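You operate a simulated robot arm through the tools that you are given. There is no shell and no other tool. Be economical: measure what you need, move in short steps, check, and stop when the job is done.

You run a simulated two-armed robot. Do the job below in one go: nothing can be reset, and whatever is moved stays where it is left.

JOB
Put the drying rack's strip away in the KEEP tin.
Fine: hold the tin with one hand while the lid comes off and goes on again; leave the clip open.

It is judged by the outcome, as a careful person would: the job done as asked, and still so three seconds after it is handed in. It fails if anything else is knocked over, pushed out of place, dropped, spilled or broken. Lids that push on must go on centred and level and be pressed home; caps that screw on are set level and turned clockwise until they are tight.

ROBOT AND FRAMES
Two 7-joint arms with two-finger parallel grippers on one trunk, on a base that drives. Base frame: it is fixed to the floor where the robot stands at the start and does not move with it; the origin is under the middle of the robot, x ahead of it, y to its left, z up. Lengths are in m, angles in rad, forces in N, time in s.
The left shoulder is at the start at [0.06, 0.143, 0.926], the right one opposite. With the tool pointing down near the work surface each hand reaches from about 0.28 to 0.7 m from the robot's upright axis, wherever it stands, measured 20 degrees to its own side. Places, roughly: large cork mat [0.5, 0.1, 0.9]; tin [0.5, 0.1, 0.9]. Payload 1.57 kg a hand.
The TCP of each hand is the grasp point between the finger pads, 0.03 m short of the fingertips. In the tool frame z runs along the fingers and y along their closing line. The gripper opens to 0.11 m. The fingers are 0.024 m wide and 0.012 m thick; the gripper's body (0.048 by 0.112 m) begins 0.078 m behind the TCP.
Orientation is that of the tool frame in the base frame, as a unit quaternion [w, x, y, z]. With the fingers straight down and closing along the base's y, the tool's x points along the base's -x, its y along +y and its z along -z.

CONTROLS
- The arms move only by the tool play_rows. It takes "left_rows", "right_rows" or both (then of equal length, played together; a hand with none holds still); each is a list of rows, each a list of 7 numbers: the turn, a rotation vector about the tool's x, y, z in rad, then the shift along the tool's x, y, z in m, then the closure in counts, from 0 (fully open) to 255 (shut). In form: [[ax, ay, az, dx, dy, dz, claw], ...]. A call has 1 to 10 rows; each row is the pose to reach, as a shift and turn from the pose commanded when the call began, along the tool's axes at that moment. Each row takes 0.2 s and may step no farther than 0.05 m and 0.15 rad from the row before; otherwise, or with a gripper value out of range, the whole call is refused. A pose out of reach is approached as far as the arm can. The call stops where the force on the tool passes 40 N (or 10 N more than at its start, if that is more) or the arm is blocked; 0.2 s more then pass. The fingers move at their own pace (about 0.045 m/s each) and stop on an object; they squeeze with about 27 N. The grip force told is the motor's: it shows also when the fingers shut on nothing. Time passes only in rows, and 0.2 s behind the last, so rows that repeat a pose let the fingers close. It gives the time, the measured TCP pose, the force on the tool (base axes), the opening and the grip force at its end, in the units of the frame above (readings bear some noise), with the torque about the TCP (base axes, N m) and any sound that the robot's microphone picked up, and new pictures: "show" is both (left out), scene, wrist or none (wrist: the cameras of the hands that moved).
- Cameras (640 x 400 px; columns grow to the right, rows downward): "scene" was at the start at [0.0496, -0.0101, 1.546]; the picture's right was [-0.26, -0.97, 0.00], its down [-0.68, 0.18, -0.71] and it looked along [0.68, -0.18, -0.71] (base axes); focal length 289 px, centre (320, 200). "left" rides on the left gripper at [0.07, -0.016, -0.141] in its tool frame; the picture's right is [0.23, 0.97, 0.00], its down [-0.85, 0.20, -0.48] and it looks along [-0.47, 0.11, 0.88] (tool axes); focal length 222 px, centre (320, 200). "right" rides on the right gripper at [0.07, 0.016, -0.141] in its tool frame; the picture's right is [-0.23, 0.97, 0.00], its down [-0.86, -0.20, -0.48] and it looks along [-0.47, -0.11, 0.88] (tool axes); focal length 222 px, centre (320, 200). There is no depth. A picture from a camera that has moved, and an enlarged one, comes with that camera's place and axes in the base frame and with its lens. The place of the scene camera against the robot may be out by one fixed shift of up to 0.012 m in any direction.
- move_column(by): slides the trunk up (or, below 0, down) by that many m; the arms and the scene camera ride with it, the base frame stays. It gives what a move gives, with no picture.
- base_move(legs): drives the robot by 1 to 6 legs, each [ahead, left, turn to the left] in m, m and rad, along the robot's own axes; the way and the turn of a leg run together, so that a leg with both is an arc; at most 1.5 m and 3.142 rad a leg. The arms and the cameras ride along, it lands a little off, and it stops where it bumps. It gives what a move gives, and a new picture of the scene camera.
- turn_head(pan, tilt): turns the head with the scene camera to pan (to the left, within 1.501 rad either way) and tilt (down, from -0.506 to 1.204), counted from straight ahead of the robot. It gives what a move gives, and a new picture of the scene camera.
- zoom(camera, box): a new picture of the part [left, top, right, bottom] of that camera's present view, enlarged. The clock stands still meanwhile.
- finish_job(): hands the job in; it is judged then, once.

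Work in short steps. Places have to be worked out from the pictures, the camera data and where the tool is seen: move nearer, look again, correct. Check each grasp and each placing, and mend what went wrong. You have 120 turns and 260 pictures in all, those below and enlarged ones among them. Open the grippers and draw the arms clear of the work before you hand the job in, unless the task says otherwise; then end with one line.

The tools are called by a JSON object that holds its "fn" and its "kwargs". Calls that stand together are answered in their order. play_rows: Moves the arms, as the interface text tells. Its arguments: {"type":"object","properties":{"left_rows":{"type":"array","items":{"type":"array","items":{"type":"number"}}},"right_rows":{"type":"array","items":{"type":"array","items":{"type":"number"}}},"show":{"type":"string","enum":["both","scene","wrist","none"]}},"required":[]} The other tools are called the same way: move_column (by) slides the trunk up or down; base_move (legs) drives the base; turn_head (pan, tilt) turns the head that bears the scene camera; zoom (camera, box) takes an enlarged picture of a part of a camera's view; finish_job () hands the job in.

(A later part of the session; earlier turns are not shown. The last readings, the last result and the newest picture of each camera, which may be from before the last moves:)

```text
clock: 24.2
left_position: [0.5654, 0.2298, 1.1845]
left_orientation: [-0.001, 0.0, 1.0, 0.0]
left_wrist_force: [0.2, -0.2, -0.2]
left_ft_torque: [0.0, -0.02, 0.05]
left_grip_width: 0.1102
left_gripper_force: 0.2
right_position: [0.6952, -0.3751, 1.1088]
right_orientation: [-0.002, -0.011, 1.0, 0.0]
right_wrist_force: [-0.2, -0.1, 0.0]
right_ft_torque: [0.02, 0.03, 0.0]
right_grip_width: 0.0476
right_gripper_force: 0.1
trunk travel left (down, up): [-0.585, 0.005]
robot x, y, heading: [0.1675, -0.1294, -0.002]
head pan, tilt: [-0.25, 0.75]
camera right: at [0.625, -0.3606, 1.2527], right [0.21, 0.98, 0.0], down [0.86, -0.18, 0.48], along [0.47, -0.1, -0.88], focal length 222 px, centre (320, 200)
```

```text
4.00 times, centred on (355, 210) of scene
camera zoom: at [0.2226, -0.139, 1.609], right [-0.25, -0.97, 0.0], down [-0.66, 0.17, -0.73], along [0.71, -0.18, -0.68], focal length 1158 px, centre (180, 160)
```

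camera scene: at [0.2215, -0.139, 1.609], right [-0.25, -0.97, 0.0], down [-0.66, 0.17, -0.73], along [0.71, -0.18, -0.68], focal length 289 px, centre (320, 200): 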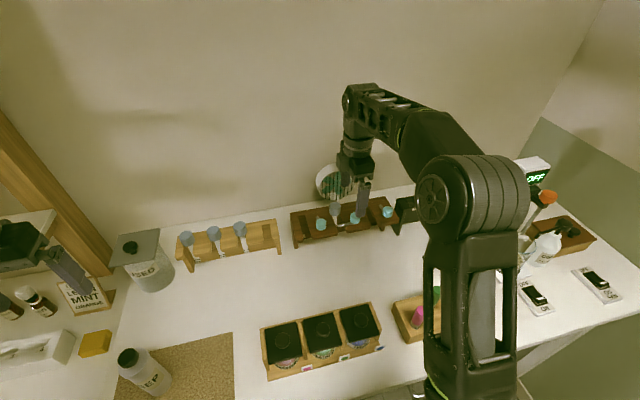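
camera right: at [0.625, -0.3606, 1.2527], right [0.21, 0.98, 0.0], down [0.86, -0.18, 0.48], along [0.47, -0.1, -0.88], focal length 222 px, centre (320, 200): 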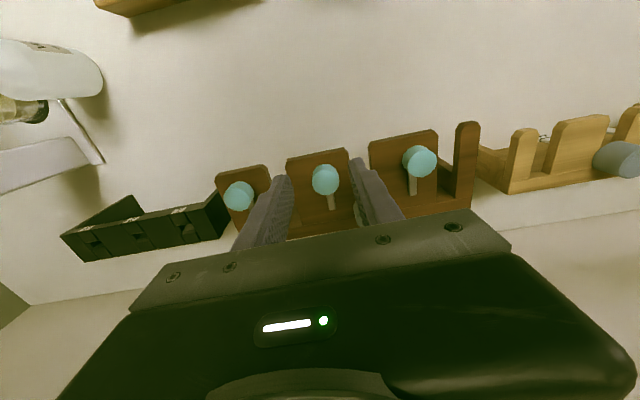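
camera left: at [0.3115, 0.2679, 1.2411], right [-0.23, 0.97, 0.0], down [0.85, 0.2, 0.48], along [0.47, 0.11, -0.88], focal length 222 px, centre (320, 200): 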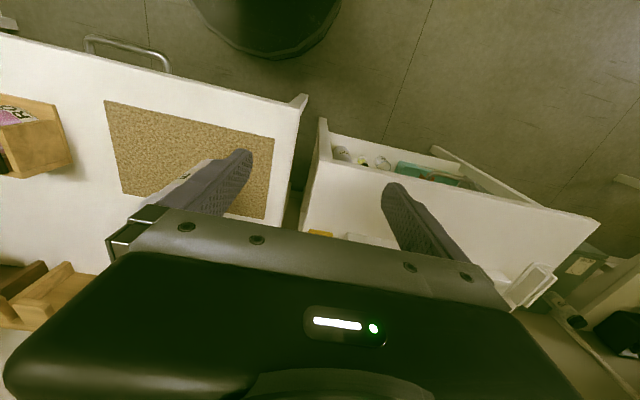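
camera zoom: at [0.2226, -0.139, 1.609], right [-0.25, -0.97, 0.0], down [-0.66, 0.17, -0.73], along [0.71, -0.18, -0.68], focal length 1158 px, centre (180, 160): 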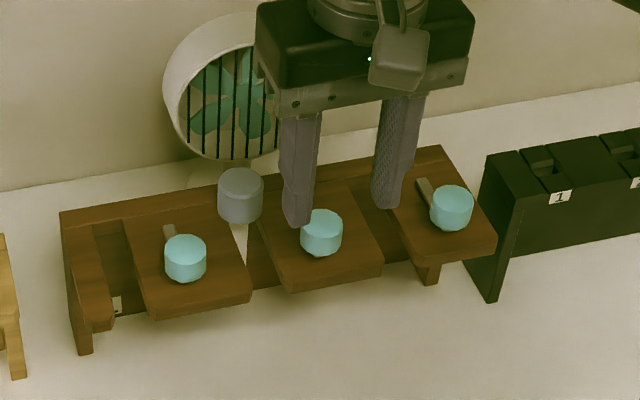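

Clip 2 is open, in line with the others. Next I back the base off to a comfortable place for handling the tin.

{"fn": "base_move", "kwargs": {"legs": [[-0.15, 0.11, 0]]}}

{"fn": "turn_head", "kwargs": {"pan": 0.3, "tilt": 0.85}}

{"fn": "zoom", "kwargs": {"camera": "scene", "box": [240, 140, 400, 260]}}

```text
clock: 25.8
left_position: [0.4142, 0.3394, 1.1843]
left_orientation: [0.0, 0.001, 1.0, 0.0]
left_wrist_force: [-0.4, -0.2, 0.0]
left_ft_torque: [0.0, -0.04, -0.02]
left_grip_width: 0.1099
left_gripper_force: 0.1
right_position: [0.5446, -0.2653, 1.1104]
right_orientation: [0.0, -0.01, 1.0, -0.001]
right_wrist_force: [-0.1, 1.7, 0.8]
right_ft_torque: [-0.01, -0.03, 0.03]
right_grip_width: 0.0477
right_gripper_force: 0.1
trunk travel left (down, up): [-0.585, 0.005]
robot x, y, heading: [0.0205, -0.0264, -0.003]
head pan, tilt: [-0.25, 0.75]
camera scene: at [0.0707, -0.0287, 1.6091], right [-0.25, -0.97, 0.0], down [-0.66, 0.17, -0.73], along [0.71, -0.18, -0.68], focal length 289 px, centre (320, 200)
```

scene: 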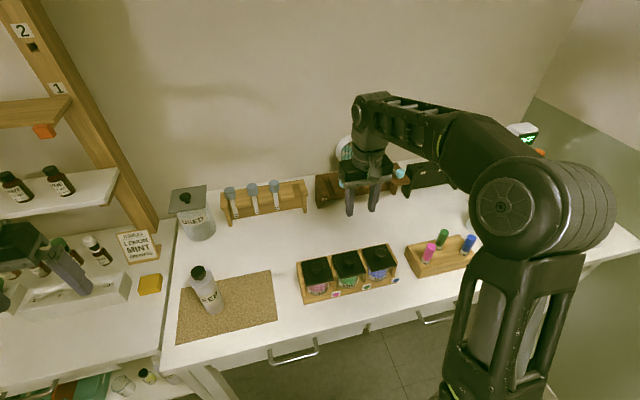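

```text
clock: 26.7
left_position: [0.4152, 0.3389, 1.1843]
left_orientation: [0.0, 0.0, 1.0, 0.0]
left_wrist_force: [0.2, 0.3, 0.1]
left_ft_torque: [0.02, 0.02, 0.0]
left_grip_width: 0.1098
left_gripper_force: 0.0
right_position: [0.5455, -0.2664, 1.1106]
right_orientation: [-0.001, -0.01, 1.0, 0.0]
right_wrist_force: [0.4, -0.2, 1.2]
right_ft_torque: [-0.03, -0.02, 0.01]
right_grip_width: 0.0473
right_gripper_force: 0.0
trunk travel left (down, up): [-0.585, 0.005]
robot x, y, heading: [0.0176, -0.0204, 0.001]
head pan, tilt: [0.3, 0.85]
camera scene: at [0.0664, 0.014, 1.601], right [0.29, -0.96, 0.0], down [-0.72, -0.22, -0.66], along [0.63, 0.19, -0.75], focal length 289 px, centre (320, 200)
```

scene: 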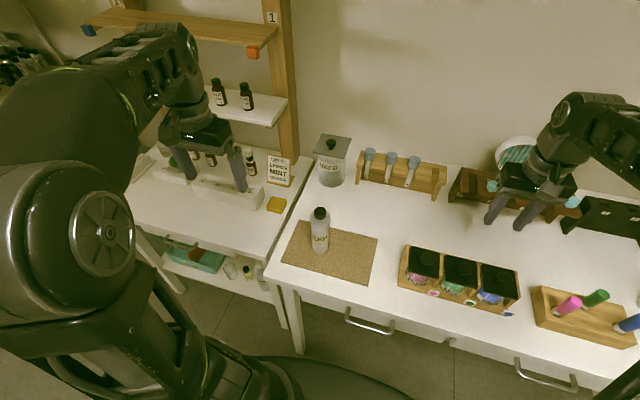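

```text
3.33 times, centred on (320, 200) of scene
camera zoom: at [0.0664, 0.014, 1.601], right [0.29, -0.96, 0.0], down [-0.72, -0.22, -0.66], along [0.63, 0.19, -0.75], focal length 965 px, centre (320, 200)
```

zoom: 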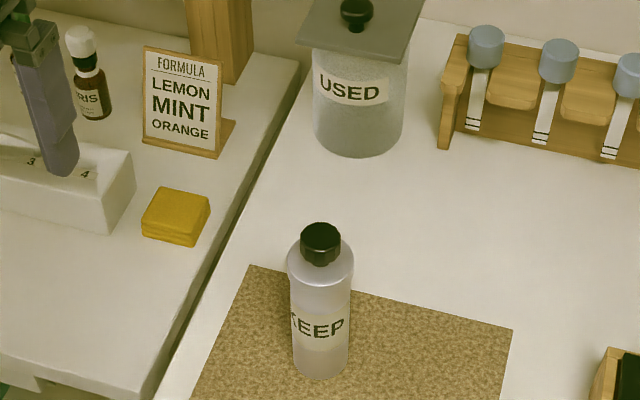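

I bring the right hand near the tin to measure it with the wrist camera.

{"fn": "play_rows", "kwargs": {"right_rows": [[0, 0, 0, 0.015, 0.04, -0.02, 0], [0, 0, 0, 0.03, 0.08, -0.03, 0], [0, 0, 0, 0.045, 0.12, -0.03, 0], [0, 0, 0, 0.06, 0.16, -0.03, 0], [0, 0, 0, 0.08, 0.2, -0.03, 0], [0, 0, 0, 0.095, 0.24, -0.03, 0], [0, 0, 0, 0.11, 0.28, -0.03, 0], [0, 0, 0, 0.125, 0.316, -0.03, 0], [0, 0, 0, 0.125, 0.316, -0.03, 0]], "show": "both"}}

```text
clock: 28.7
left_position: [0.4152, 0.3389, 1.1845]
left_orientation: [0.0, 0.0, 1.0, 0.0]
left_wrist_force: [0.6, 0.0, 0.0]
left_ft_torque: [0.02, 0.01, 0.01]
left_grip_width: 0.1099
left_gripper_force: 0.0
right_position: [0.4136, 0.0479, 1.1401]
right_orientation: [-0.002, -0.011, 1.0, 0.0]
right_wrist_force: [0.9, 0.2, -0.3]
right_ft_torque: [0.02, 0.02, 0.01]
right_grip_width: 0.1102
right_gripper_force: 0.1
trunk travel left (down, up): [-0.585, 0.005]
robot x, y, heading: [0.0198, -0.0185, 0.003]
head pan, tilt: [0.3, 0.85]
camera scene: at [0.0665, 0.0134, 1.601], right [0.3, -0.96, 0.0], down [-0.72, -0.22, -0.66], along [0.63, 0.2, -0.75], focal length 289 px, centre (320, 200)
camera right: at [0.3425, 0.0622, 1.2826], right [0.21, 0.98, 0.0], down [0.86, -0.18, 0.48], along [0.47, -0.1, -0.88], focal length 222 px, centre (320, 200)
```

scene: 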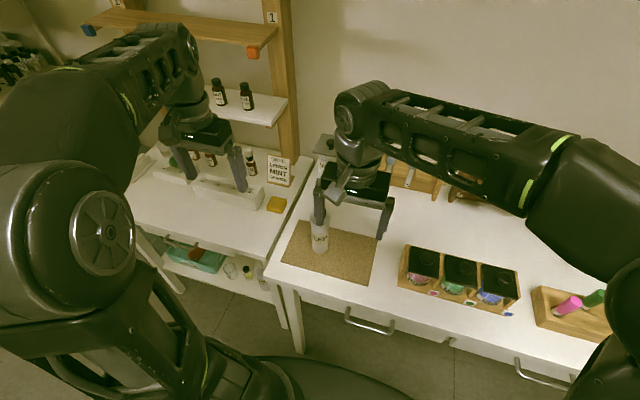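
right: 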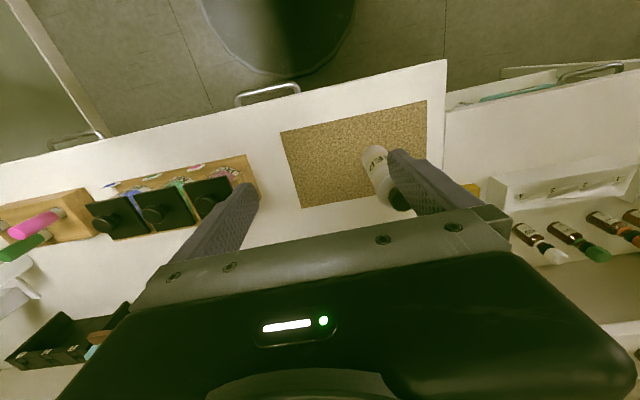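

{"fn": "zoom", "kwargs": {"camera": "right", "box": [340, 130, 440, 220]}}

```text
4.44 times, centred on (390, 175) of right
camera zoom: at [0.3425, 0.0622, 1.2826], right [0.21, 0.98, 0.0], down [0.86, -0.18, 0.48], along [0.47, -0.1, -0.88], focal length 987 px, centre (9, 311)
```

zoom: 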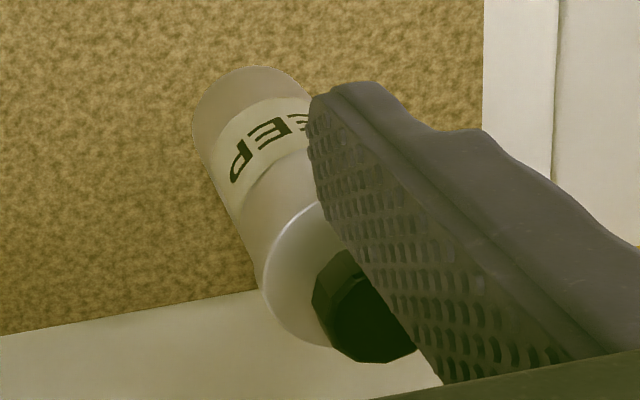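

The finger hides the tin. I shift the hand in y so the tin shows between the fingers, staying in front of it.

{"fn": "play_rows", "kwargs": {"right_rows": [[0, 0, 0, 0.01, 0.04, -0.01, 0], [0, 0, 0, 0.02, 0.08, -0.01, 0], [0, 0, 0, 0.02, 0.08, -0.01, 0]], "show": "wrist"}}

{"fn": "zoom", "kwargs": {"camera": "right", "box": [270, 130, 370, 230]}}

```text
clock: 29.5
left_position: [0.415, 0.3394, 1.1835]
left_orientation: [0.0, 0.0, 1.0, 0.001]
left_wrist_force: [0.3, 0.8, -0.6]
left_ft_torque: [-0.01, 0.0, -0.01]
left_grip_width: 0.1102
left_gripper_force: 0.1
right_position: [0.3912, 0.1272, 1.1506]
right_orientation: [-0.002, -0.01, 1.0, 0.001]
right_wrist_force: [-1.1, 0.2, -0.9]
right_ft_torque: [0.0, 0.01, 0.01]
right_grip_width: 0.1098
right_gripper_force: 0.2
trunk travel left (down, up): [-0.585, 0.005]
robot x, y, heading: [0.0229, -0.0231, 0.003]
head pan, tilt: [0.3, 0.85]
camera right: at [0.3215, 0.1411, 1.2935], right [0.21, 0.98, 0.0], down [0.86, -0.18, 0.48], along [0.47, -0.1, -0.88], focal length 222 px, centre (320, 200)
```

right: 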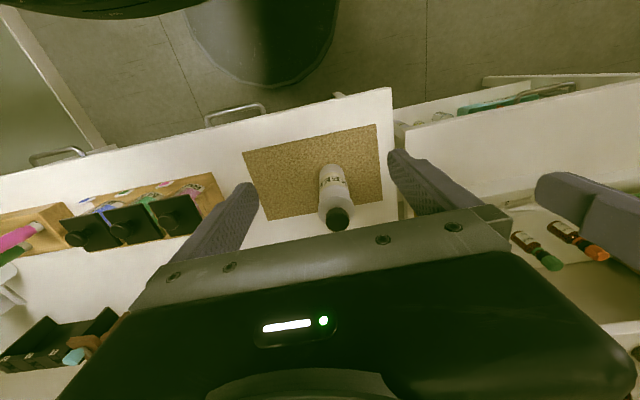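

```text
4.00 times, centred on (320, 180) of right
camera zoom: at [0.3215, 0.1411, 1.2935], right [0.21, 0.98, 0.0], down [0.86, -0.18, 0.48], along [0.47, -0.1, -0.88], focal length 888 px, centre (320, 280)
```

zoom: 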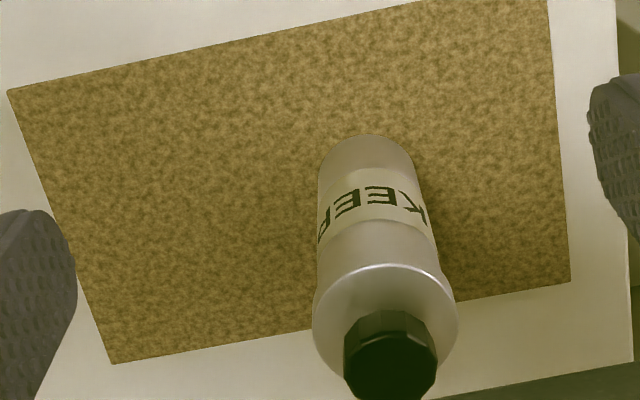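

The tin axis is at (0.480, 0.130), the lid rim at z≈1.037 and the lid knob top at ≈1.062. I turn the left gripper to a slanted side approach, pitched 30° down from front-left, and move the right hand aside.

{"fn": "play_rows", "kwargs": {"left_rows": [[0.0546, -0.0946, 0.0946, 0, 0, 0, 0], [0.1092, -0.1892, 0.1892, 0, 0, 0, 0], [0.1638, -0.2838, 0.2838, 0, 0, 0, 0], [0.2184, -0.3784, 0.3784, 0, 0, 0, 0], [0.273, -0.473, 0.473, 0, 0, 0, 0], [0.3276, -0.5676, 0.5676, 0, 0, 0, 0], [0.3822, -0.6622, 0.6622, 0, 0, 0.02, 0], [0.4368, -0.7568, 0.7568, 0, 0, 0.04, 0], [0.4914, -0.8514, 0.8514, 0, 0, 0.06, 0], [0.546, -0.946, 0.946, 0, 0, 0.08, 0]], "right_rows": [[0, 0, 0, 0, -0.03, 0, 0], [0, 0, 0, 0, -0.07, 0, 0], [0, 0, 0, 0, -0.11, 0, 0], [0, 0, 0, 0, -0.15, 0, 0], [0, 0, 0, 0, -0.15, 0, 0], [0, 0, 0, 0, -0.15, 0, 0], [0, 0, 0, 0, -0.15, 0, 0], [0, 0, 0, 0, -0.15, 0, 0], [0, 0, 0, 0, -0.15, 0, 0], [0, 0, 0, 0, -0.15, 0, 0]], "show": "both"}}

```text
clock: 31.7
left_position: [0.4162, 0.3389, 1.1037]
left_orientation: [0.434, 0.432, 0.75, -0.249]
left_wrist_force: [0.3, -0.1, -0.9]
left_ft_torque: [0.0, -0.02, -0.01]
left_grip_width: 0.1101
left_gripper_force: 0.1
right_position: [0.3954, -0.0221, 1.1501]
right_orientation: [-0.002, -0.01, 1.0, 0.0]
right_wrist_force: [0.0, 0.7, 0.3]
right_ft_torque: [-0.01, 0.0, -0.03]
right_grip_width: 0.1098
right_gripper_force: 0.0
trunk travel left (down, up): [-0.585, 0.005]
robot x, y, heading: [0.0187, -0.023, 0.002]
head pan, tilt: [0.3, 0.85]
camera scene: at [0.0671, 0.0148, 1.601], right [0.3, -0.96, 0.0], down [-0.72, -0.22, -0.66], along [0.63, 0.19, -0.75], focal length 289 px, centre (320, 200)
camera right: at [0.3252, -0.0076, 1.2935], right [0.21, 0.98, 0.0], down [0.86, -0.18, 0.48], along [0.47, -0.1, -0.88], focal length 222 px, centre (320, 200)
camera left: at [0.3233, 0.4667, 1.1136], right [0.79, 0.59, -0.19], down [0.18, 0.09, 0.98], along [0.59, -0.8, -0.03], focal length 222 px, centre (320, 200)
```

scene: 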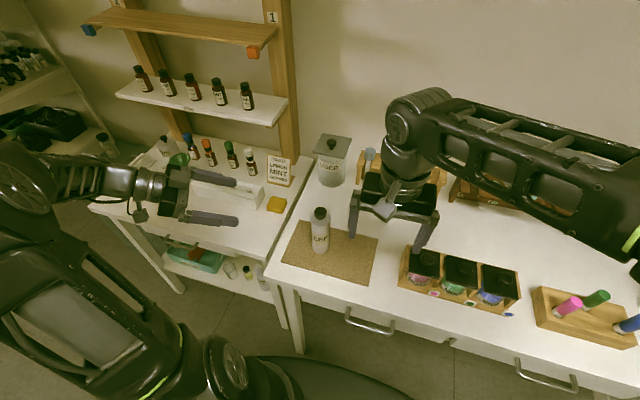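
right: 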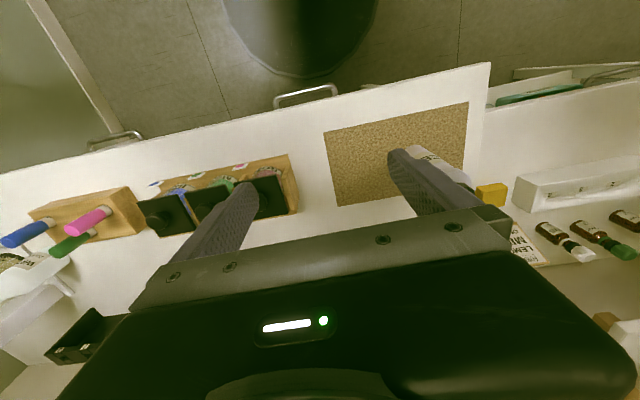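
left: 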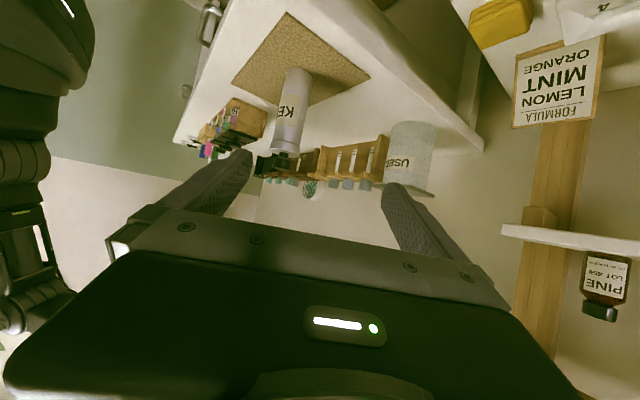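

Orientation is good. I move the left hand to the pre-grasp, 0.10 m short of the tin axis.

{"fn": "play_rows", "kwargs": {"left_rows": [[0, 0, 0, 0.005, -0.025, 0.03, 0], [0, 0, 0, 0.005, -0.049, 0.07, 0], [0, 0, 0, 0.005, -0.049, 0.11, 0], [0, 0, 0, 0.005, -0.049, 0.149, 0], [0, 0, 0, 0.005, -0.049, 0.149, 0]], "show": "both"}}

```text
clock: 32.9
left_position: [0.4355, 0.2041, 1.0255]
left_orientation: [0.433, 0.433, 0.75, -0.249]
left_wrist_force: [0.2, 0.1, 0.0]
left_ft_torque: [0.03, 0.01, 0.0]
left_grip_width: 0.1101
left_gripper_force: 0.0
right_position: [0.3934, -0.022, 1.1508]
right_orientation: [-0.001, -0.01, 1.0, 0.001]
right_wrist_force: [-0.3, -0.5, 0.5]
right_ft_torque: [0.01, 0.04, -0.02]
right_grip_width: 0.11
right_gripper_force: 0.0
trunk travel left (down, up): [-0.585, 0.005]
robot x, y, heading: [0.0195, -0.0201, 0.001]
head pan, tilt: [0.3, 0.85]
camera scene: at [0.0661, 0.0143, 1.601], right [0.3, -0.96, 0.0], down [-0.72, -0.22, -0.66], along [0.63, 0.2, -0.75], focal length 289 px, centre (320, 200)
camera left: at [0.3441, 0.3326, 1.035], right [0.79, 0.59, -0.2], down [0.18, 0.09, 0.98], along [0.59, -0.81, -0.04], focal length 222 px, centre (320, 200)
```

scene: 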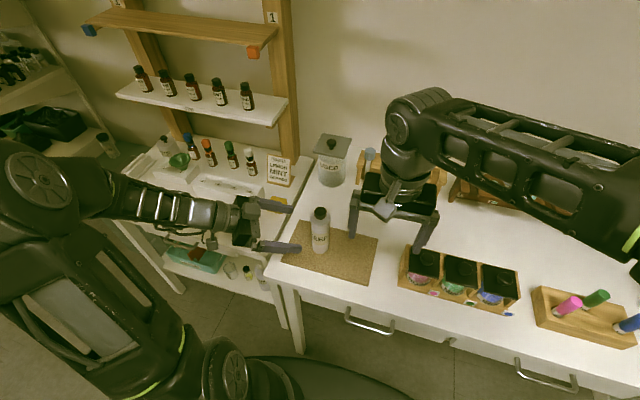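
left: 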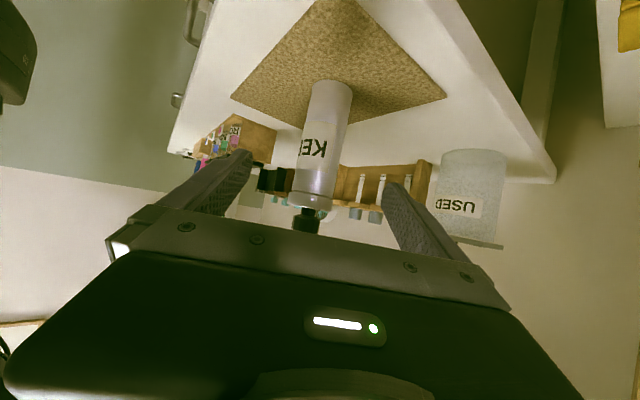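

The tin is centred between the fingers. I advance to it, then close gently.

{"fn": "play_rows", "kwargs": {"left_rows": [[0, 0, 0, 0, 0, 0.03, 0], [0, 0, 0, 0, 0, 0.06, 0], [0, 0, 0, 0, 0, 0.085, 0], [0, 0, 0, 0, 0, 0.1, 0], [0, 0, 0, 0, 0, 0.1, 0]], "show": "both"}}

```text
clock: 34.1
left_position: [0.4802, 0.1301, 0.9735]
left_orientation: [0.433, 0.433, 0.75, -0.249]
left_wrist_force: [0.1, 1.0, 0.4]
left_ft_torque: [0.01, 0.03, 0.0]
left_grip_width: 0.1099
left_gripper_force: 0.1
right_position: [0.3946, -0.022, 1.1498]
right_orientation: [-0.001, -0.011, 1.0, 0.0]
right_wrist_force: [-0.7, -0.6, -0.4]
right_ft_torque: [0.0, 0.0, -0.03]
right_grip_width: 0.1099
right_gripper_force: 0.1
trunk travel left (down, up): [-0.585, 0.005]
robot x, y, heading: [0.0178, -0.0191, -0.0]
head pan, tilt: [0.3, 0.85]
camera scene: at [0.0662, 0.0141, 1.601], right [0.3, -0.96, 0.0], down [-0.72, -0.22, -0.66], along [0.63, 0.2, -0.75], focal length 289 px, centre (320, 200)
camera left: at [0.3866, 0.2577, 0.9842], right [0.79, 0.59, -0.2], down [0.18, 0.09, 0.98], along [0.59, -0.81, -0.04], focal length 222 px, centre (320, 200)
```

scene: 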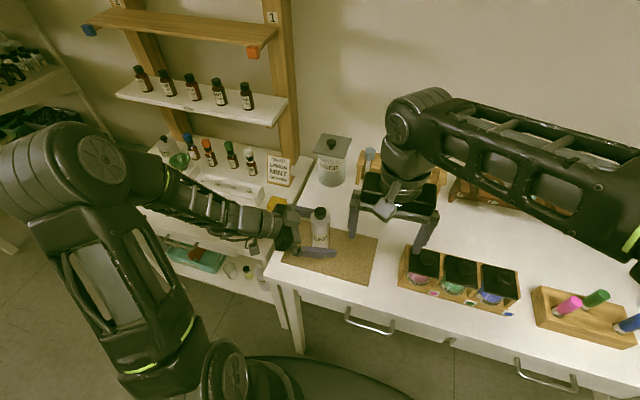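
left: 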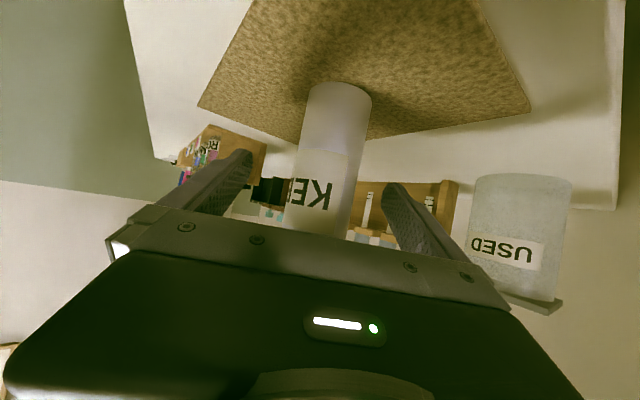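

{"fn": "play_rows", "kwargs": {"left_rows": [[0, 0, 0, 0, 0, 0, 120], [0, 0, 0, 0, 0, 0, 130], [0, 0, 0, 0, 0, 0, 140], [0, 0, 0, 0, 0, 0, 150], [0, 0, 0, 0, 0, 0, 170], [0, 0, 0, 0, 0, 0, 200], [0, 0, 0, 0, 0, 0, 255], [0, 0, 0, 0, 0, 0, 255]], "show": "wrist"}}

{"fn": "zoom", "kwargs": {"camera": "scene", "box": [250, 170, 390, 290]}}

```text
clock: 35.9
left_position: [0.4802, 0.1305, 0.9748]
left_orientation: [0.434, 0.432, 0.75, -0.25]
left_wrist_force: [0.4, 0.2, 0.7]
left_ft_torque: [0.06, 0.0, -0.03]
left_grip_width: 0.0428
left_gripper_force: 26.6
right_position: [0.395, -0.0228, 1.1503]
right_orientation: [-0.001, -0.011, 1.0, 0.0]
right_wrist_force: [-0.5, -0.1, 0.7]
right_ft_torque: [-0.03, 0.0, 0.02]
right_grip_width: 0.1099
right_gripper_force: 0.1
trunk travel left (down, up): [-0.585, 0.005]
robot x, y, heading: [0.0232, -0.0188, 0.002]
head pan, tilt: [0.3, 0.85]
camera left: at [0.3866, 0.2579, 0.9845], right [0.79, 0.59, -0.2], down [0.18, 0.09, 0.98], along [0.59, -0.81, -0.04], focal length 222 px, centre (320, 200)
```

left: 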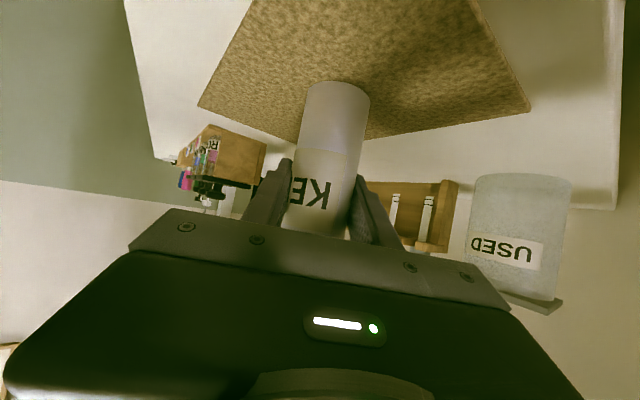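

```text
3.33 times, centred on (320, 230) of scene
camera zoom: at [0.0663, 0.0141, 1.601], right [0.3, -0.96, 0.0], down [-0.72, -0.22, -0.66], along [0.63, 0.2, -0.75], focal length 965 px, centre (320, 100)
```

zoom: 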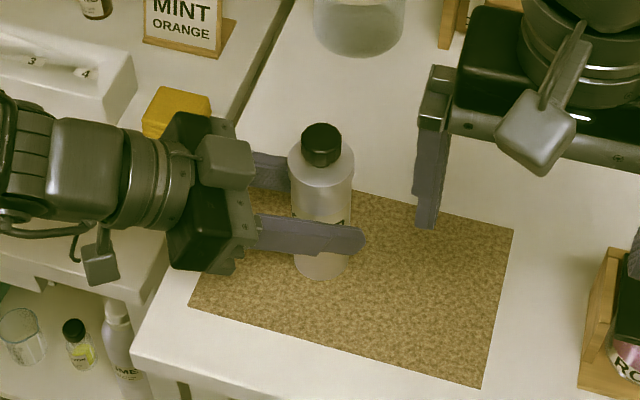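

The tin is held at 43 mm. Now I bring the right hand above the lid knob, with the fingers partly closed.

{"fn": "play_rows", "kwargs": {"right_rows": [[0, 0, 0, -0.022, 0.037, 0, 130], [0, 0, 0.02, -0.044, 0.074, 0, 130], [0, 0, 0.02, -0.066, 0.112, 0, 130], [0, 0, 0.02, -0.088, 0.15, 0.0, 130], [0, 0, 0.02, -0.088, 0.15, 0.02, 130], [0, 0, 0.02, -0.088, 0.15, 0.02, 130]], "show": "wrist"}}

{"fn": "zoom", "kwargs": {"camera": "scene", "box": [250, 150, 390, 270]}}

```text
clock: 37.3
left_position: [0.4792, 0.129, 0.9751]
left_orientation: [0.433, 0.434, 0.749, -0.25]
left_wrist_force: [0.6, -1.1, 2.0]
left_ft_torque: [-0.06, -0.04, -0.01]
left_grip_width: 0.0425
left_gripper_force: 27.2
right_position: [0.4595, 0.0899, 1.1461]
right_orientation: [-0.001, 0.0, 1.0, 0.0]
right_wrist_force: [0.4, 0.2, 0.3]
right_ft_torque: [-0.03, 0.0, 0.01]
right_grip_width: 0.054
right_gripper_force: 0.1
right hand out of reach, approached as far as the arm can: row 3, 4, 5, 6
trunk travel left (down, up): [-0.585, 0.005]
robot x, y, heading: [0.0227, -0.0212, -0.0]
head pan, tilt: [0.3, 0.85]
camera right: at [0.3895, 0.1058, 1.2893], right [0.23, 0.97, 0.0], down [0.86, -0.2, 0.48], along [0.47, -0.11, -0.88], focal length 222 px, centre (320, 200)
```

right: 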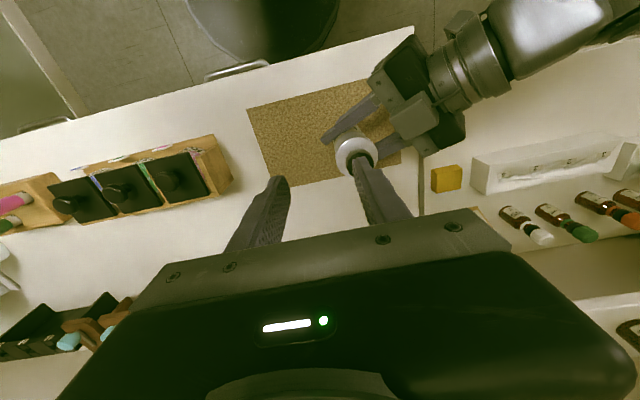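

```text
3.33 times, centred on (320, 210) of scene
camera zoom: at [0.0663, 0.0141, 1.601], right [0.3, -0.96, 0.0], down [-0.72, -0.22, -0.66], along [0.63, 0.2, -0.75], focal length 965 px, centre (320, 167)
```

zoom: 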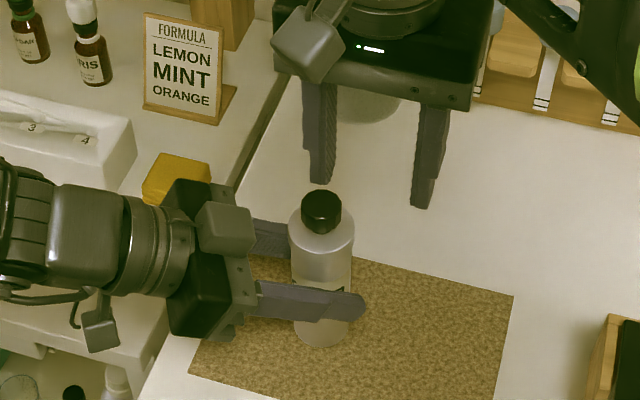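

The right arm can't reach the lid from here. I release the tin, back the left hand off along its own axis, and shift the base left.

{"fn": "play_rows", "kwargs": {"left_rows": [[0, 0, 0, 0, 0, 0, 150], [0, 0, 0, 0, 0, 0, 80], [0, 0, 0, 0, 0, 0, 0], [0, 0, 0, 0, 0, 0, 0], [0, 0, 0, 0, 0, -0.02, 0], [0, 0, 0, 0, 0, -0.06, 0], [0, 0, 0, 0, 0, -0.1, 0]], "show": "none"}}

{"fn": "base_move", "kwargs": {"legs": [[-0.02, 0.12, 0]]}}

```text
clock: 38.9
left_position: [0.4349, 0.2031, 1.0246]
left_orientation: [0.433, 0.433, 0.75, -0.25]
left_wrist_force: [-0.3, 0.0, -0.5]
left_ft_torque: [0.01, -0.02, 0.02]
left_grip_width: 0.1099
left_gripper_force: 0.1
right_position: [0.4583, 0.0906, 1.1473]
right_orientation: [0.0, 0.0, 1.0, 0.001]
right_wrist_force: [-0.2, -0.8, -0.8]
right_ft_torque: [0.02, -0.02, -0.04]
right_grip_width: 0.054
right_gripper_force: 0.1
trunk travel left (down, up): [-0.585, 0.005]
robot x, y, heading: [0.0208, -0.0189, 0.001]
head pan, tilt: [0.3, 0.85]
```

```text
clock: 40.2
left_position: [0.4151, 0.3262, 1.0236]
left_orientation: [0.434, 0.433, 0.749, -0.251]
left_wrist_force: [-0.6, 1.4, 0.6]
left_ft_torque: [-0.06, -0.01, -0.03]
left_grip_width: 0.1102
left_gripper_force: 0.1
right_position: [0.4389, 0.2119, 1.1468]
right_orientation: [0.0, 0.0, 1.0, 0.0]
right_wrist_force: [0.1, -0.3, 0.9]
right_ft_torque: [-0.02, -0.03, 0.0]
right_grip_width: 0.0539
right_gripper_force: 0.1
trunk travel left (down, up): [-0.585, 0.005]
robot x, y, heading: [-0.0, 0.0987, -0.003]
head pan, tilt: [0.3, 0.85]
camera scene: at [0.0462, 0.1361, 1.601], right [0.3, -0.96, 0.0], down [-0.72, -0.22, -0.66], along [0.63, 0.19, -0.75], focal length 289 px, centre (320, 200)
```

scene: 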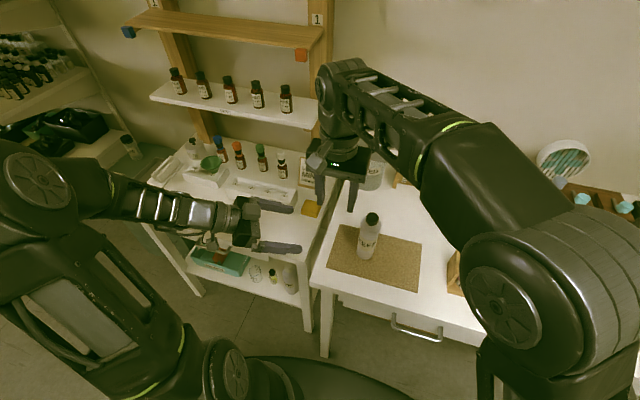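

I move the right hand aside and bring the left hand back to its pre-grasp.

{"fn": "play_rows", "kwargs": {"left_rows": [[0, 0, 0, 0, 0, 0, 0], [0, 0, 0, 0, 0, 0, 0], [0, 0, 0, -0.02, -0.014, 0.02, 0], [0, 0, 0, -0.04, -0.028, 0.05, 0], [0, 0, 0, -0.059, -0.042, 0.08, 0], [0, 0, 0, -0.059, -0.042, 0.1, 0], [0, 0, 0, -0.059, -0.042, 0.1, 0]], "right_rows": [[0, 0, 0, 0.015, -0.045, 0, 130], [0, 0, 0, 0.03, -0.09, 0, 130], [0, 0, 0, 0.03, -0.135, 0, 130], [0, 0, 0, 0.03, -0.17, 0, 130], [0, 0, 0, 0.03, -0.17, 0, 130], [0, 0, 0, 0.03, -0.17, 0, 130], [0, 0, 0, 0.03, -0.17, 0, 130]], "show": "wrist"}}

```text
clock: 41.8
left_position: [0.4381, 0.2032, 1.0259]
left_orientation: [0.433, 0.432, 0.751, -0.249]
left_wrist_force: [1.2, -0.5, -0.3]
left_ft_torque: [0.0, 0.0, 0.0]
left_grip_width: 0.11
left_gripper_force: 0.0
right_position: [0.4092, 0.0417, 1.1459]
right_orientation: [-0.001, -0.001, 1.0, 0.0]
right_wrist_force: [-0.4, -0.2, 0.9]
right_ft_torque: [0.0, 0.01, 0.0]
right_grip_width: 0.0538
right_gripper_force: 0.1
trunk travel left (down, up): [-0.585, 0.005]
robot x, y, heading: [0.002, 0.1019, 0.001]
head pan, tilt: [0.3, 0.85]
camera right: at [0.3392, 0.0564, 1.2887], right [0.23, 0.97, 0.0], down [0.86, -0.2, 0.48], along [0.47, -0.11, -0.88], focal length 222 px, centre (320, 200)
camera left: at [0.3454, 0.3304, 1.0358], right [0.79, 0.59, -0.2], down [0.18, 0.09, 0.98], along [0.59, -0.81, -0.04], focal length 222 px, centre (320, 200)
```

right: 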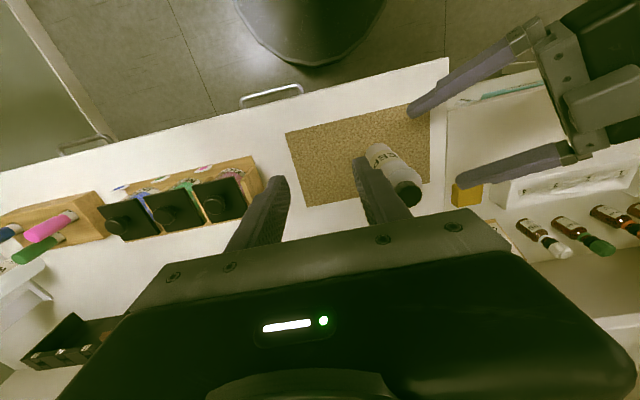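
left: 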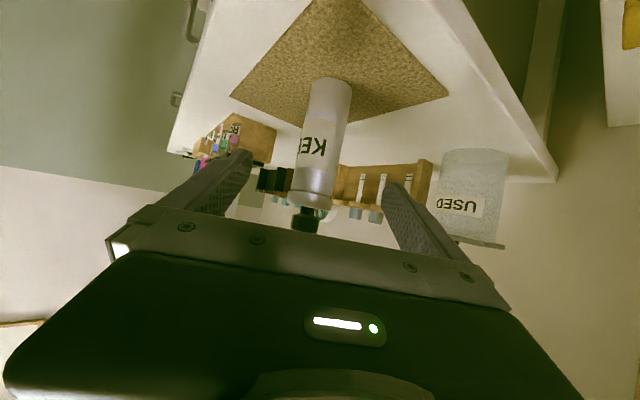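

The view matches the earlier one. I advance and grip the tin, and move the right hand above the lid knob.

{"fn": "play_rows", "kwargs": {"left_rows": [[0, 0, 0, 0, 0, 0.035, 0], [0, 0, 0, 0, 0, 0.07, 0], [0, 0, 0, 0, 0, 0.1, 0], [0, 0, 0, 0, 0, 0.1, 100], [0, 0, 0, 0, 0, 0.1, 130], [0, 0, 0, 0, 0, 0.1, 140], [0, 0, 0, 0, 0, 0.1, 150], [0, 0, 0, 0, 0, 0.1, 180], [0, 0, 0, 0, 0, 0.1, 255], [0, 0, 0, 0, 0, 0.1, 255]], "show": "none"}}

{"fn": "play_rows", "kwargs": {"right_rows": [[0, 0, 0, -0.025, 0.03, 0, 130], [0, 0, 0, -0.05, 0.06, 0, 130], [0, 0, 0, -0.07, 0.089, 0, 130], [0, 0, 0, -0.07, 0.089, 0, 130]], "show": "wrist"}}

```text
clock: 44.0
left_position: [0.4799, 0.1285, 0.9753]
left_orientation: [0.433, 0.432, 0.751, -0.249]
left_wrist_force: [0.2, 0.0, 0.5]
left_ft_torque: [-0.02, 0.01, -0.01]
left_grip_width: 0.0425
left_gripper_force: 26.9
right_position: [0.4101, 0.042, 1.146]
right_orientation: [0.001, 0.0, 1.0, 0.001]
right_wrist_force: [0.3, 0.6, -0.7]
right_ft_torque: [0.01, -0.02, -0.01]
right_grip_width: 0.0537
right_gripper_force: 0.1
trunk travel left (down, up): [-0.585, 0.005]
robot x, y, heading: [-0.0003, 0.0995, 0.001]
head pan, tilt: [0.3, 0.85]
```

```text
clock: 45.0
left_position: [0.4794, 0.127, 0.9755]
left_orientation: [0.434, 0.432, 0.75, -0.249]
left_wrist_force: [-0.5, 0.1, 0.7]
left_ft_torque: [-0.04, 0.01, -0.01]
left_grip_width: 0.0424
left_gripper_force: 26.9
right_position: [0.4799, 0.1302, 1.1457]
right_orientation: [0.0, 0.001, 1.0, 0.002]
right_wrist_force: [-0.7, -0.5, 0.1]
right_ft_torque: [0.0, 0.02, 0.01]
right_grip_width: 0.054
right_gripper_force: 0.2
trunk travel left (down, up): [-0.585, 0.005]
robot x, y, heading: [0.0018, 0.1, -0.003]
head pan, tilt: [0.3, 0.85]
camera right: at [0.4092, 0.1448, 1.289], right [0.23, 0.97, 0.0], down [0.86, -0.2, 0.48], along [0.47, -0.11, -0.88], focal length 222 px, centre (320, 200)
```

right: 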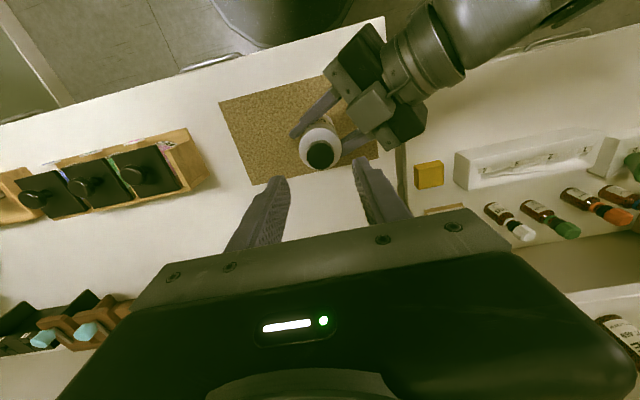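

The knob is directly below. I lower over it and close.

{"fn": "play_rows", "kwargs": {"right_rows": [[0, 0, 0, 0.001, -0.0015, 0.03, 130], [0, 0, 0, 0.001, -0.0015, 0.055, 130], [0, 0, 0, 0.001, -0.0015, 0.072, 130], [0, 0, 0, 0.001, -0.0015, 0.072, 130]], "show": "wrist"}}

{"fn": "zoom", "kwargs": {"camera": "scene", "box": [310, 170, 430, 280]}}

```text
clock: 46.0
left_position: [0.4795, 0.1277, 0.9768]
left_orientation: [0.434, 0.432, 0.75, -0.249]
left_wrist_force: [-0.3, -1.0, 0.2]
left_ft_torque: [-0.04, 0.02, 0.0]
left_grip_width: 0.0424
left_gripper_force: 26.9
right_position: [0.4786, 0.128, 1.0744]
right_orientation: [0.0, 0.0, 1.0, 0.001]
right_wrist_force: [0.2, 0.7, 0.1]
right_ft_torque: [-0.04, -0.05, 0.05]
right_grip_width: 0.0539
right_gripper_force: 0.1
trunk travel left (down, up): [-0.585, 0.005]
robot x, y, heading: [0.0025, 0.1003, -0.003]
head pan, tilt: [0.3, 0.85]
camera right: at [0.4081, 0.1429, 1.2172], right [0.23, 0.97, 0.0], down [0.86, -0.2, 0.48], along [0.47, -0.11, -0.88], focal length 222 px, centre (320, 200)
```

right: 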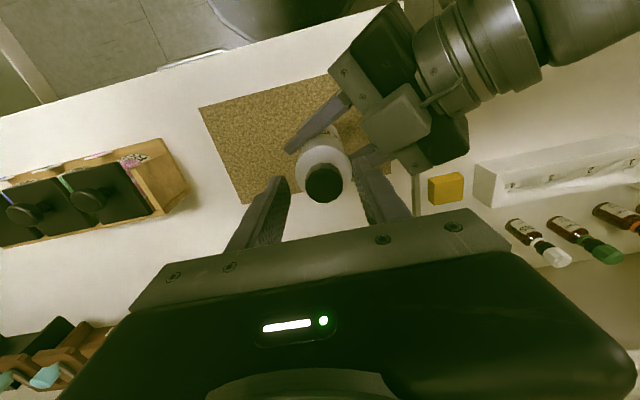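

```text
3.64 times, centred on (370, 225) of scene
camera zoom: at [0.0465, 0.1341, 1.601], right [0.3, -0.96, 0.0], down [-0.72, -0.22, -0.66], along [0.63, 0.2, -0.75], focal length 1052 px, centre (138, 109)
```

zoom: 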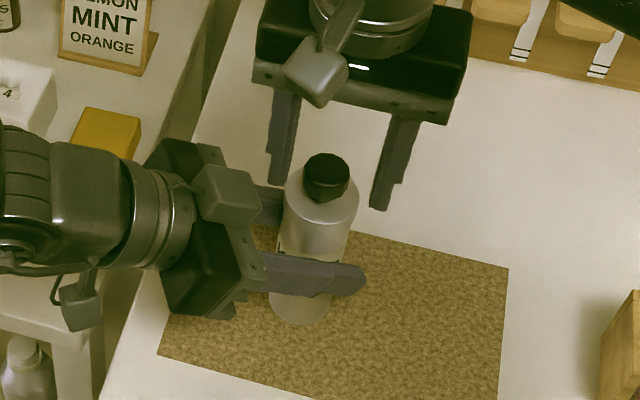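

{"fn": "play_rows", "kwargs": {"right_rows": [[0, 0, 0, 0, 0.001, 0, 170], [0, 0, 0, 0, 0.001, 0, 255], [0, 0, 0, 0, 0.001, 0, 255], [0, 0, 0, 0, 0.001, 0, 255], [0, 0, 0, 0, 0.001, 0, 255]], "show": "wrist"}}

{"fn": "zoom", "kwargs": {"camera": "scene", "box": [310, 170, 430, 280]}}

```text
clock: 47.2
left_position: [0.4812, 0.1277, 0.976]
left_orientation: [0.433, 0.433, 0.75, -0.249]
left_wrist_force: [1.4, -2.2, -0.4]
left_ft_torque: [-0.01, 0.05, 0.01]
left_grip_width: 0.0423
left_gripper_force: 27.2
right_position: [0.4778, 0.1294, 1.075]
right_orientation: [0.0, -0.001, 1.0, 0.001]
right_wrist_force: [-0.8, 1.5, 0.3]
right_ft_torque: [0.05, -0.01, 0.01]
right_grip_width: 0.0265
right_gripper_force: 26.6
trunk travel left (down, up): [-0.585, 0.005]
robot x, y, heading: [-0.0019, 0.1017, 0.003]
head pan, tilt: [0.3, 0.85]
heard: snap
camera right: at [0.4084, 0.1442, 1.2174], right [0.23, 0.97, 0.0], down [0.86, -0.2, 0.48], along [0.47, -0.11, -0.88], focal length 222 px, centre (320, 200)
```

right: 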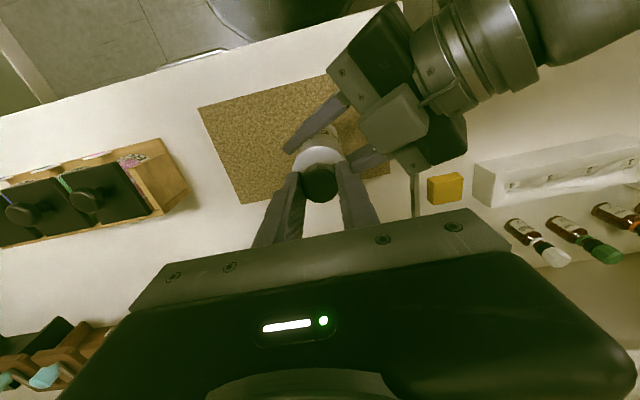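

```text
3.64 times, centred on (370, 225) of scene
camera zoom: at [0.0465, 0.1341, 1.601], right [0.3, -0.96, 0.0], down [-0.72, -0.22, -0.66], along [0.63, 0.2, -0.75], focal length 1052 px, centre (138, 109)
```

zoom: 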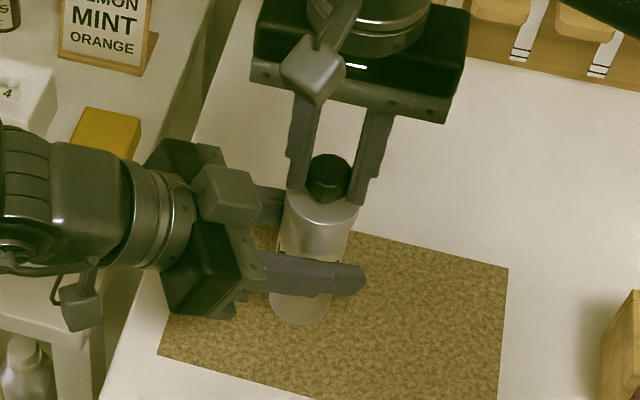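

The knob is gripped at 26.5 mm and I heard a snap. I lift gently, watching the force.

{"fn": "play_rows", "kwargs": {"right_rows": [[0, 0, 0, 0, 0, -0.003, 255], [0, 0, 0, 0, 0, -0.006, 255], [0, 0, 0, 0, 0, -0.01, 255]], "show": "none"}}

{"fn": "zoom", "kwargs": {"camera": "scene", "box": [310, 170, 430, 280]}}

```text
clock: 48.0
left_position: [0.4814, 0.1288, 0.9757]
left_orientation: [0.434, 0.433, 0.75, -0.25]
left_wrist_force: [0.5, 0.1, 1.1]
left_ft_torque: [-0.01, 0.02, 0.02]
left_grip_width: 0.0424
left_gripper_force: 27.6
right_position: [0.48, 0.1296, 1.0844]
right_orientation: [0.0, -0.001, 1.0, 0.0]
right_wrist_force: [0.1, 1.1, -0.6]
right_ft_torque: [0.01, 0.0, 0.0]
right_grip_width: 0.0268
right_gripper_force: 27.0
trunk travel left (down, up): [-0.585, 0.005]
robot x, y, heading: [-0.0013, 0.099, 0.003]
head pan, tilt: [0.3, 0.85]
```

```text
3.64 times, centred on (370, 225) of scene
camera zoom: at [0.0465, 0.1341, 1.601], right [0.3, -0.96, 0.0], down [-0.72, -0.22, -0.66], along [0.63, 0.2, -0.75], focal length 1052 px, centre (138, 109)
```

zoom: 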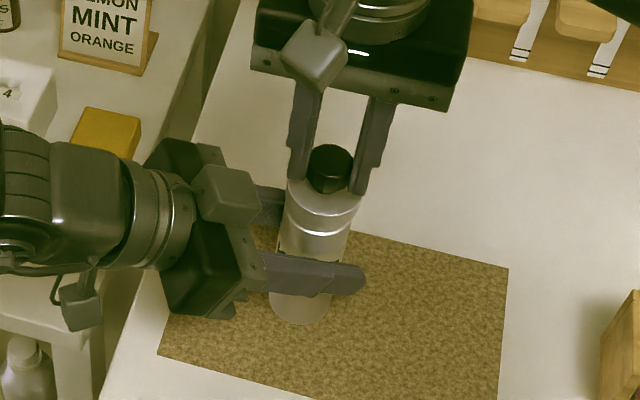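

The lid lifts freely, so it's a push-on type. I raise it clear and carry it to the open part of the mat at about (0.48, 0.03).

{"fn": "play_rows", "kwargs": {"right_rows": [[0, 0, 0, 0, 0, -0.025, 255], [0, 0, 0, 0, 0, -0.05, 255], [0, 0, 0, 0, -0.03, -0.05, 255], [0, 0, 0, 0, -0.065, -0.05, 255], [0, 0, 0, 0, -0.098, -0.04, 255], [0, 0, 0, 0, -0.098, 0.0, 255], [0, 0, 0, 0, -0.098, 0.04, 255], [0, 0, 0, 0, -0.098, 0.08, 255], [0, 0, 0, 0, -0.098, 0.1, 255]], "show": "both"}}

{"fn": "zoom", "kwargs": {"camera": "scene", "box": [310, 190, 430, 300]}}

```text
clock: 50.0
left_position: [0.4805, 0.1279, 0.9763]
left_orientation: [0.434, 0.432, 0.75, -0.249]
left_wrist_force: [1.1, -0.8, 0.2]
left_ft_torque: [-0.02, -0.03, 0.01]
left_grip_width: 0.0423
left_gripper_force: 27.5
right_position: [0.4792, 0.0292, 0.9832]
right_orientation: [0.0, 0.0, 1.0, 0.002]
right_wrist_force: [1.0, -0.1, 0.2]
right_ft_torque: [0.01, -0.02, -0.01]
right_grip_width: 0.0264
right_gripper_force: 26.6
trunk travel left (down, up): [-0.585, 0.005]
robot x, y, heading: [0.0022, 0.0995, 0.001]
head pan, tilt: [0.3, 0.85]
camera scene: at [0.0466, 0.1341, 1.601], right [0.3, -0.96, 0.0], down [-0.72, -0.22, -0.66], along [0.63, 0.2, -0.75], focal length 289 px, centre (320, 200)
camera right: at [0.409, 0.0455, 1.127], right [0.23, 0.97, 0.0], down [0.86, -0.2, 0.48], along [0.47, -0.11, -0.88], focal length 222 px, centre (320, 200)
```

scene: 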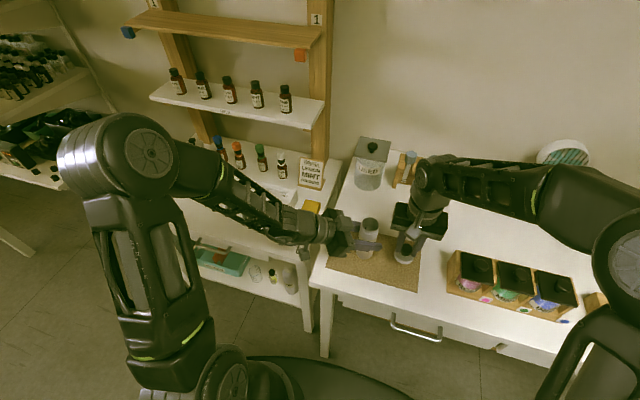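
right: 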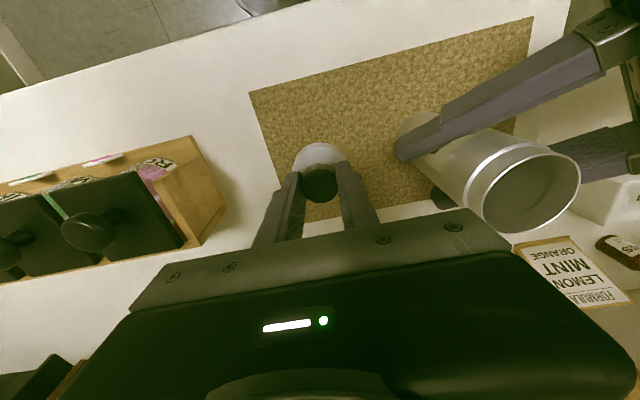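

```text
3.64 times, centred on (370, 245) of scene
camera zoom: at [0.0466, 0.1341, 1.601], right [0.3, -0.96, 0.0], down [-0.72, -0.22, -0.66], along [0.63, 0.2, -0.75], focal length 1052 px, centre (138, 36)
```

zoom: 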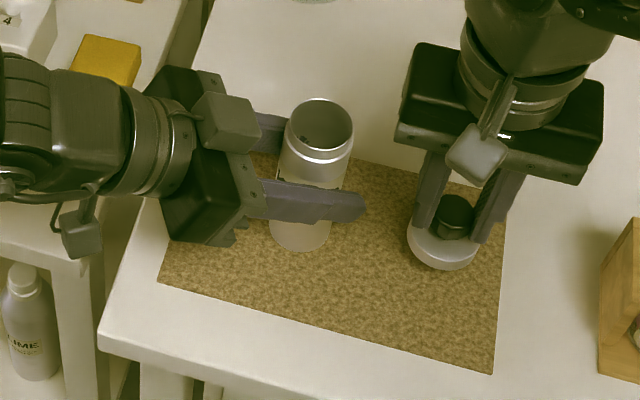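

The tin is open and steady. I lower the lid in small steps until the force shows contact.

{"fn": "play_rows", "kwargs": {"right_rows": [[0, 0, 0, 0, 0, 0.005, 255], [0, 0, 0, 0, 0, 0.01, 255], [0, 0, 0, 0, 0, 0.013, 255], [0, 0, 0, 0, 0, 0.016, 255], [0, 0, 0, 0, 0, 0.019, 255]], "show": "none"}}

{"fn": "zoom", "kwargs": {"camera": "scene", "box": [350, 210, 430, 280]}}

```text
clock: 51.2
left_position: [0.4819, 0.1292, 0.9761]
left_orientation: [0.433, 0.433, 0.751, -0.249]
left_wrist_force: [0.4, 0.0, 0.7]
left_ft_torque: [-0.01, 0.02, 0.01]
left_grip_width: 0.0418
left_gripper_force: 27.1
right_position: [0.4805, 0.0312, 0.9642]
right_orientation: [0.0, 0.0, 1.0, 0.001]
right_wrist_force: [0.4, 0.8, -0.4]
right_ft_torque: [-0.09, 0.0, 0.03]
right_grip_width: 0.0267
right_gripper_force: 27.0
trunk travel left (down, up): [-0.585, 0.005]
robot x, y, heading: [0.0004, 0.1012, -0.003]
head pan, tilt: [0.3, 0.85]
```

```text
5.71 times, centred on (390, 245) of scene
camera zoom: at [0.0465, 0.1341, 1.601], right [0.3, -0.96, 0.0], down [-0.72, -0.22, -0.66], along [0.63, 0.2, -0.75], focal length 1654 px, centre (-80, -57)
```

zoom: 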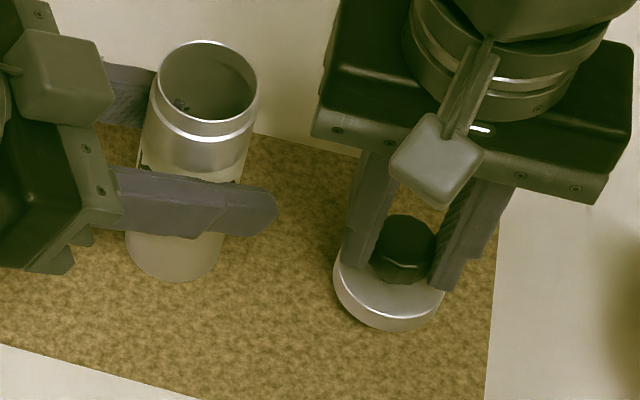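

{"fn": "play_rows", "kwargs": {"right_rows": [[0, 0, 0, 0, 0, 0.002, 255], [0, 0, 0, 0, 0, 0.004, 255], [0, 0, 0, 0, 0, 0.006, 255]], "show": "none"}}

```text
clock: 52.0
left_position: [0.4797, 0.1278, 0.9759]
left_orientation: [0.434, 0.431, 0.751, -0.248]
left_wrist_force: [-0.1, 0.7, -0.2]
left_ft_torque: [-0.02, 0.0, 0.03]
left_grip_width: 0.0422
left_gripper_force: 27.1
right_position: [0.4805, 0.0305, 0.9589]
right_orientation: [0.0, 0.0, 1.0, 0.001]
right_wrist_force: [1.2, -0.4, -0.7]
right_ft_torque: [-0.01, -0.01, 0.01]
right_grip_width: 0.0265
right_gripper_force: 27.2
trunk travel left (down, up): [-0.585, 0.005]
robot x, y, heading: [0.0004, 0.1, 0.001]
head pan, tilt: [0.3, 0.85]
```

No contact yet (z 0.959), so I keep going down in small steps.

{"fn": "play_rows", "kwargs": {"right_rows": [[0, 0, 0, 0, 0, 0.002, 255], [0, 0, 0, 0, 0, 0.004, 255], [0, 0, 0, 0, 0, 0.006, 255]], "show": "none"}}

{"fn": "zoom", "kwargs": {"camera": "right", "box": [250, 120, 400, 220]}}

```text
clock: 52.8
left_position: [0.4794, 0.1281, 0.9763]
left_orientation: [0.434, 0.434, 0.749, -0.251]
left_wrist_force: [0.3, 0.2, -0.6]
left_ft_torque: [-0.01, 0.02, -0.02]
left_grip_width: 0.0421
left_gripper_force: 27.5
right_position: [0.479, 0.0325, 0.9549]
right_orientation: [0.002, 0.0, 1.0, 0.002]
right_wrist_force: [-1.3, -0.9, 11.9]
right_ft_torque: [-0.21, 0.19, 0.02]
right_grip_width: 0.0266
right_gripper_force: 27.0
trunk travel left (down, up): [-0.585, 0.005]
robot x, y, heading: [0.0024, 0.1025, -0.003]
head pan, tilt: [0.3, 0.85]
```

```text
4.00 times, centred on (325, 170) of right
camera zoom: at [0.4084, 0.047, 1.097], right [0.23, 0.97, 0.0], down [0.85, -0.2, 0.48], along [0.47, -0.11, -0.88], focal length 888 px, centre (300, 320)
```

zoom: 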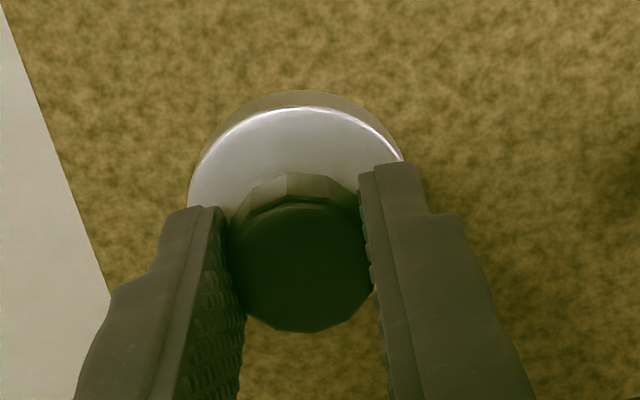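

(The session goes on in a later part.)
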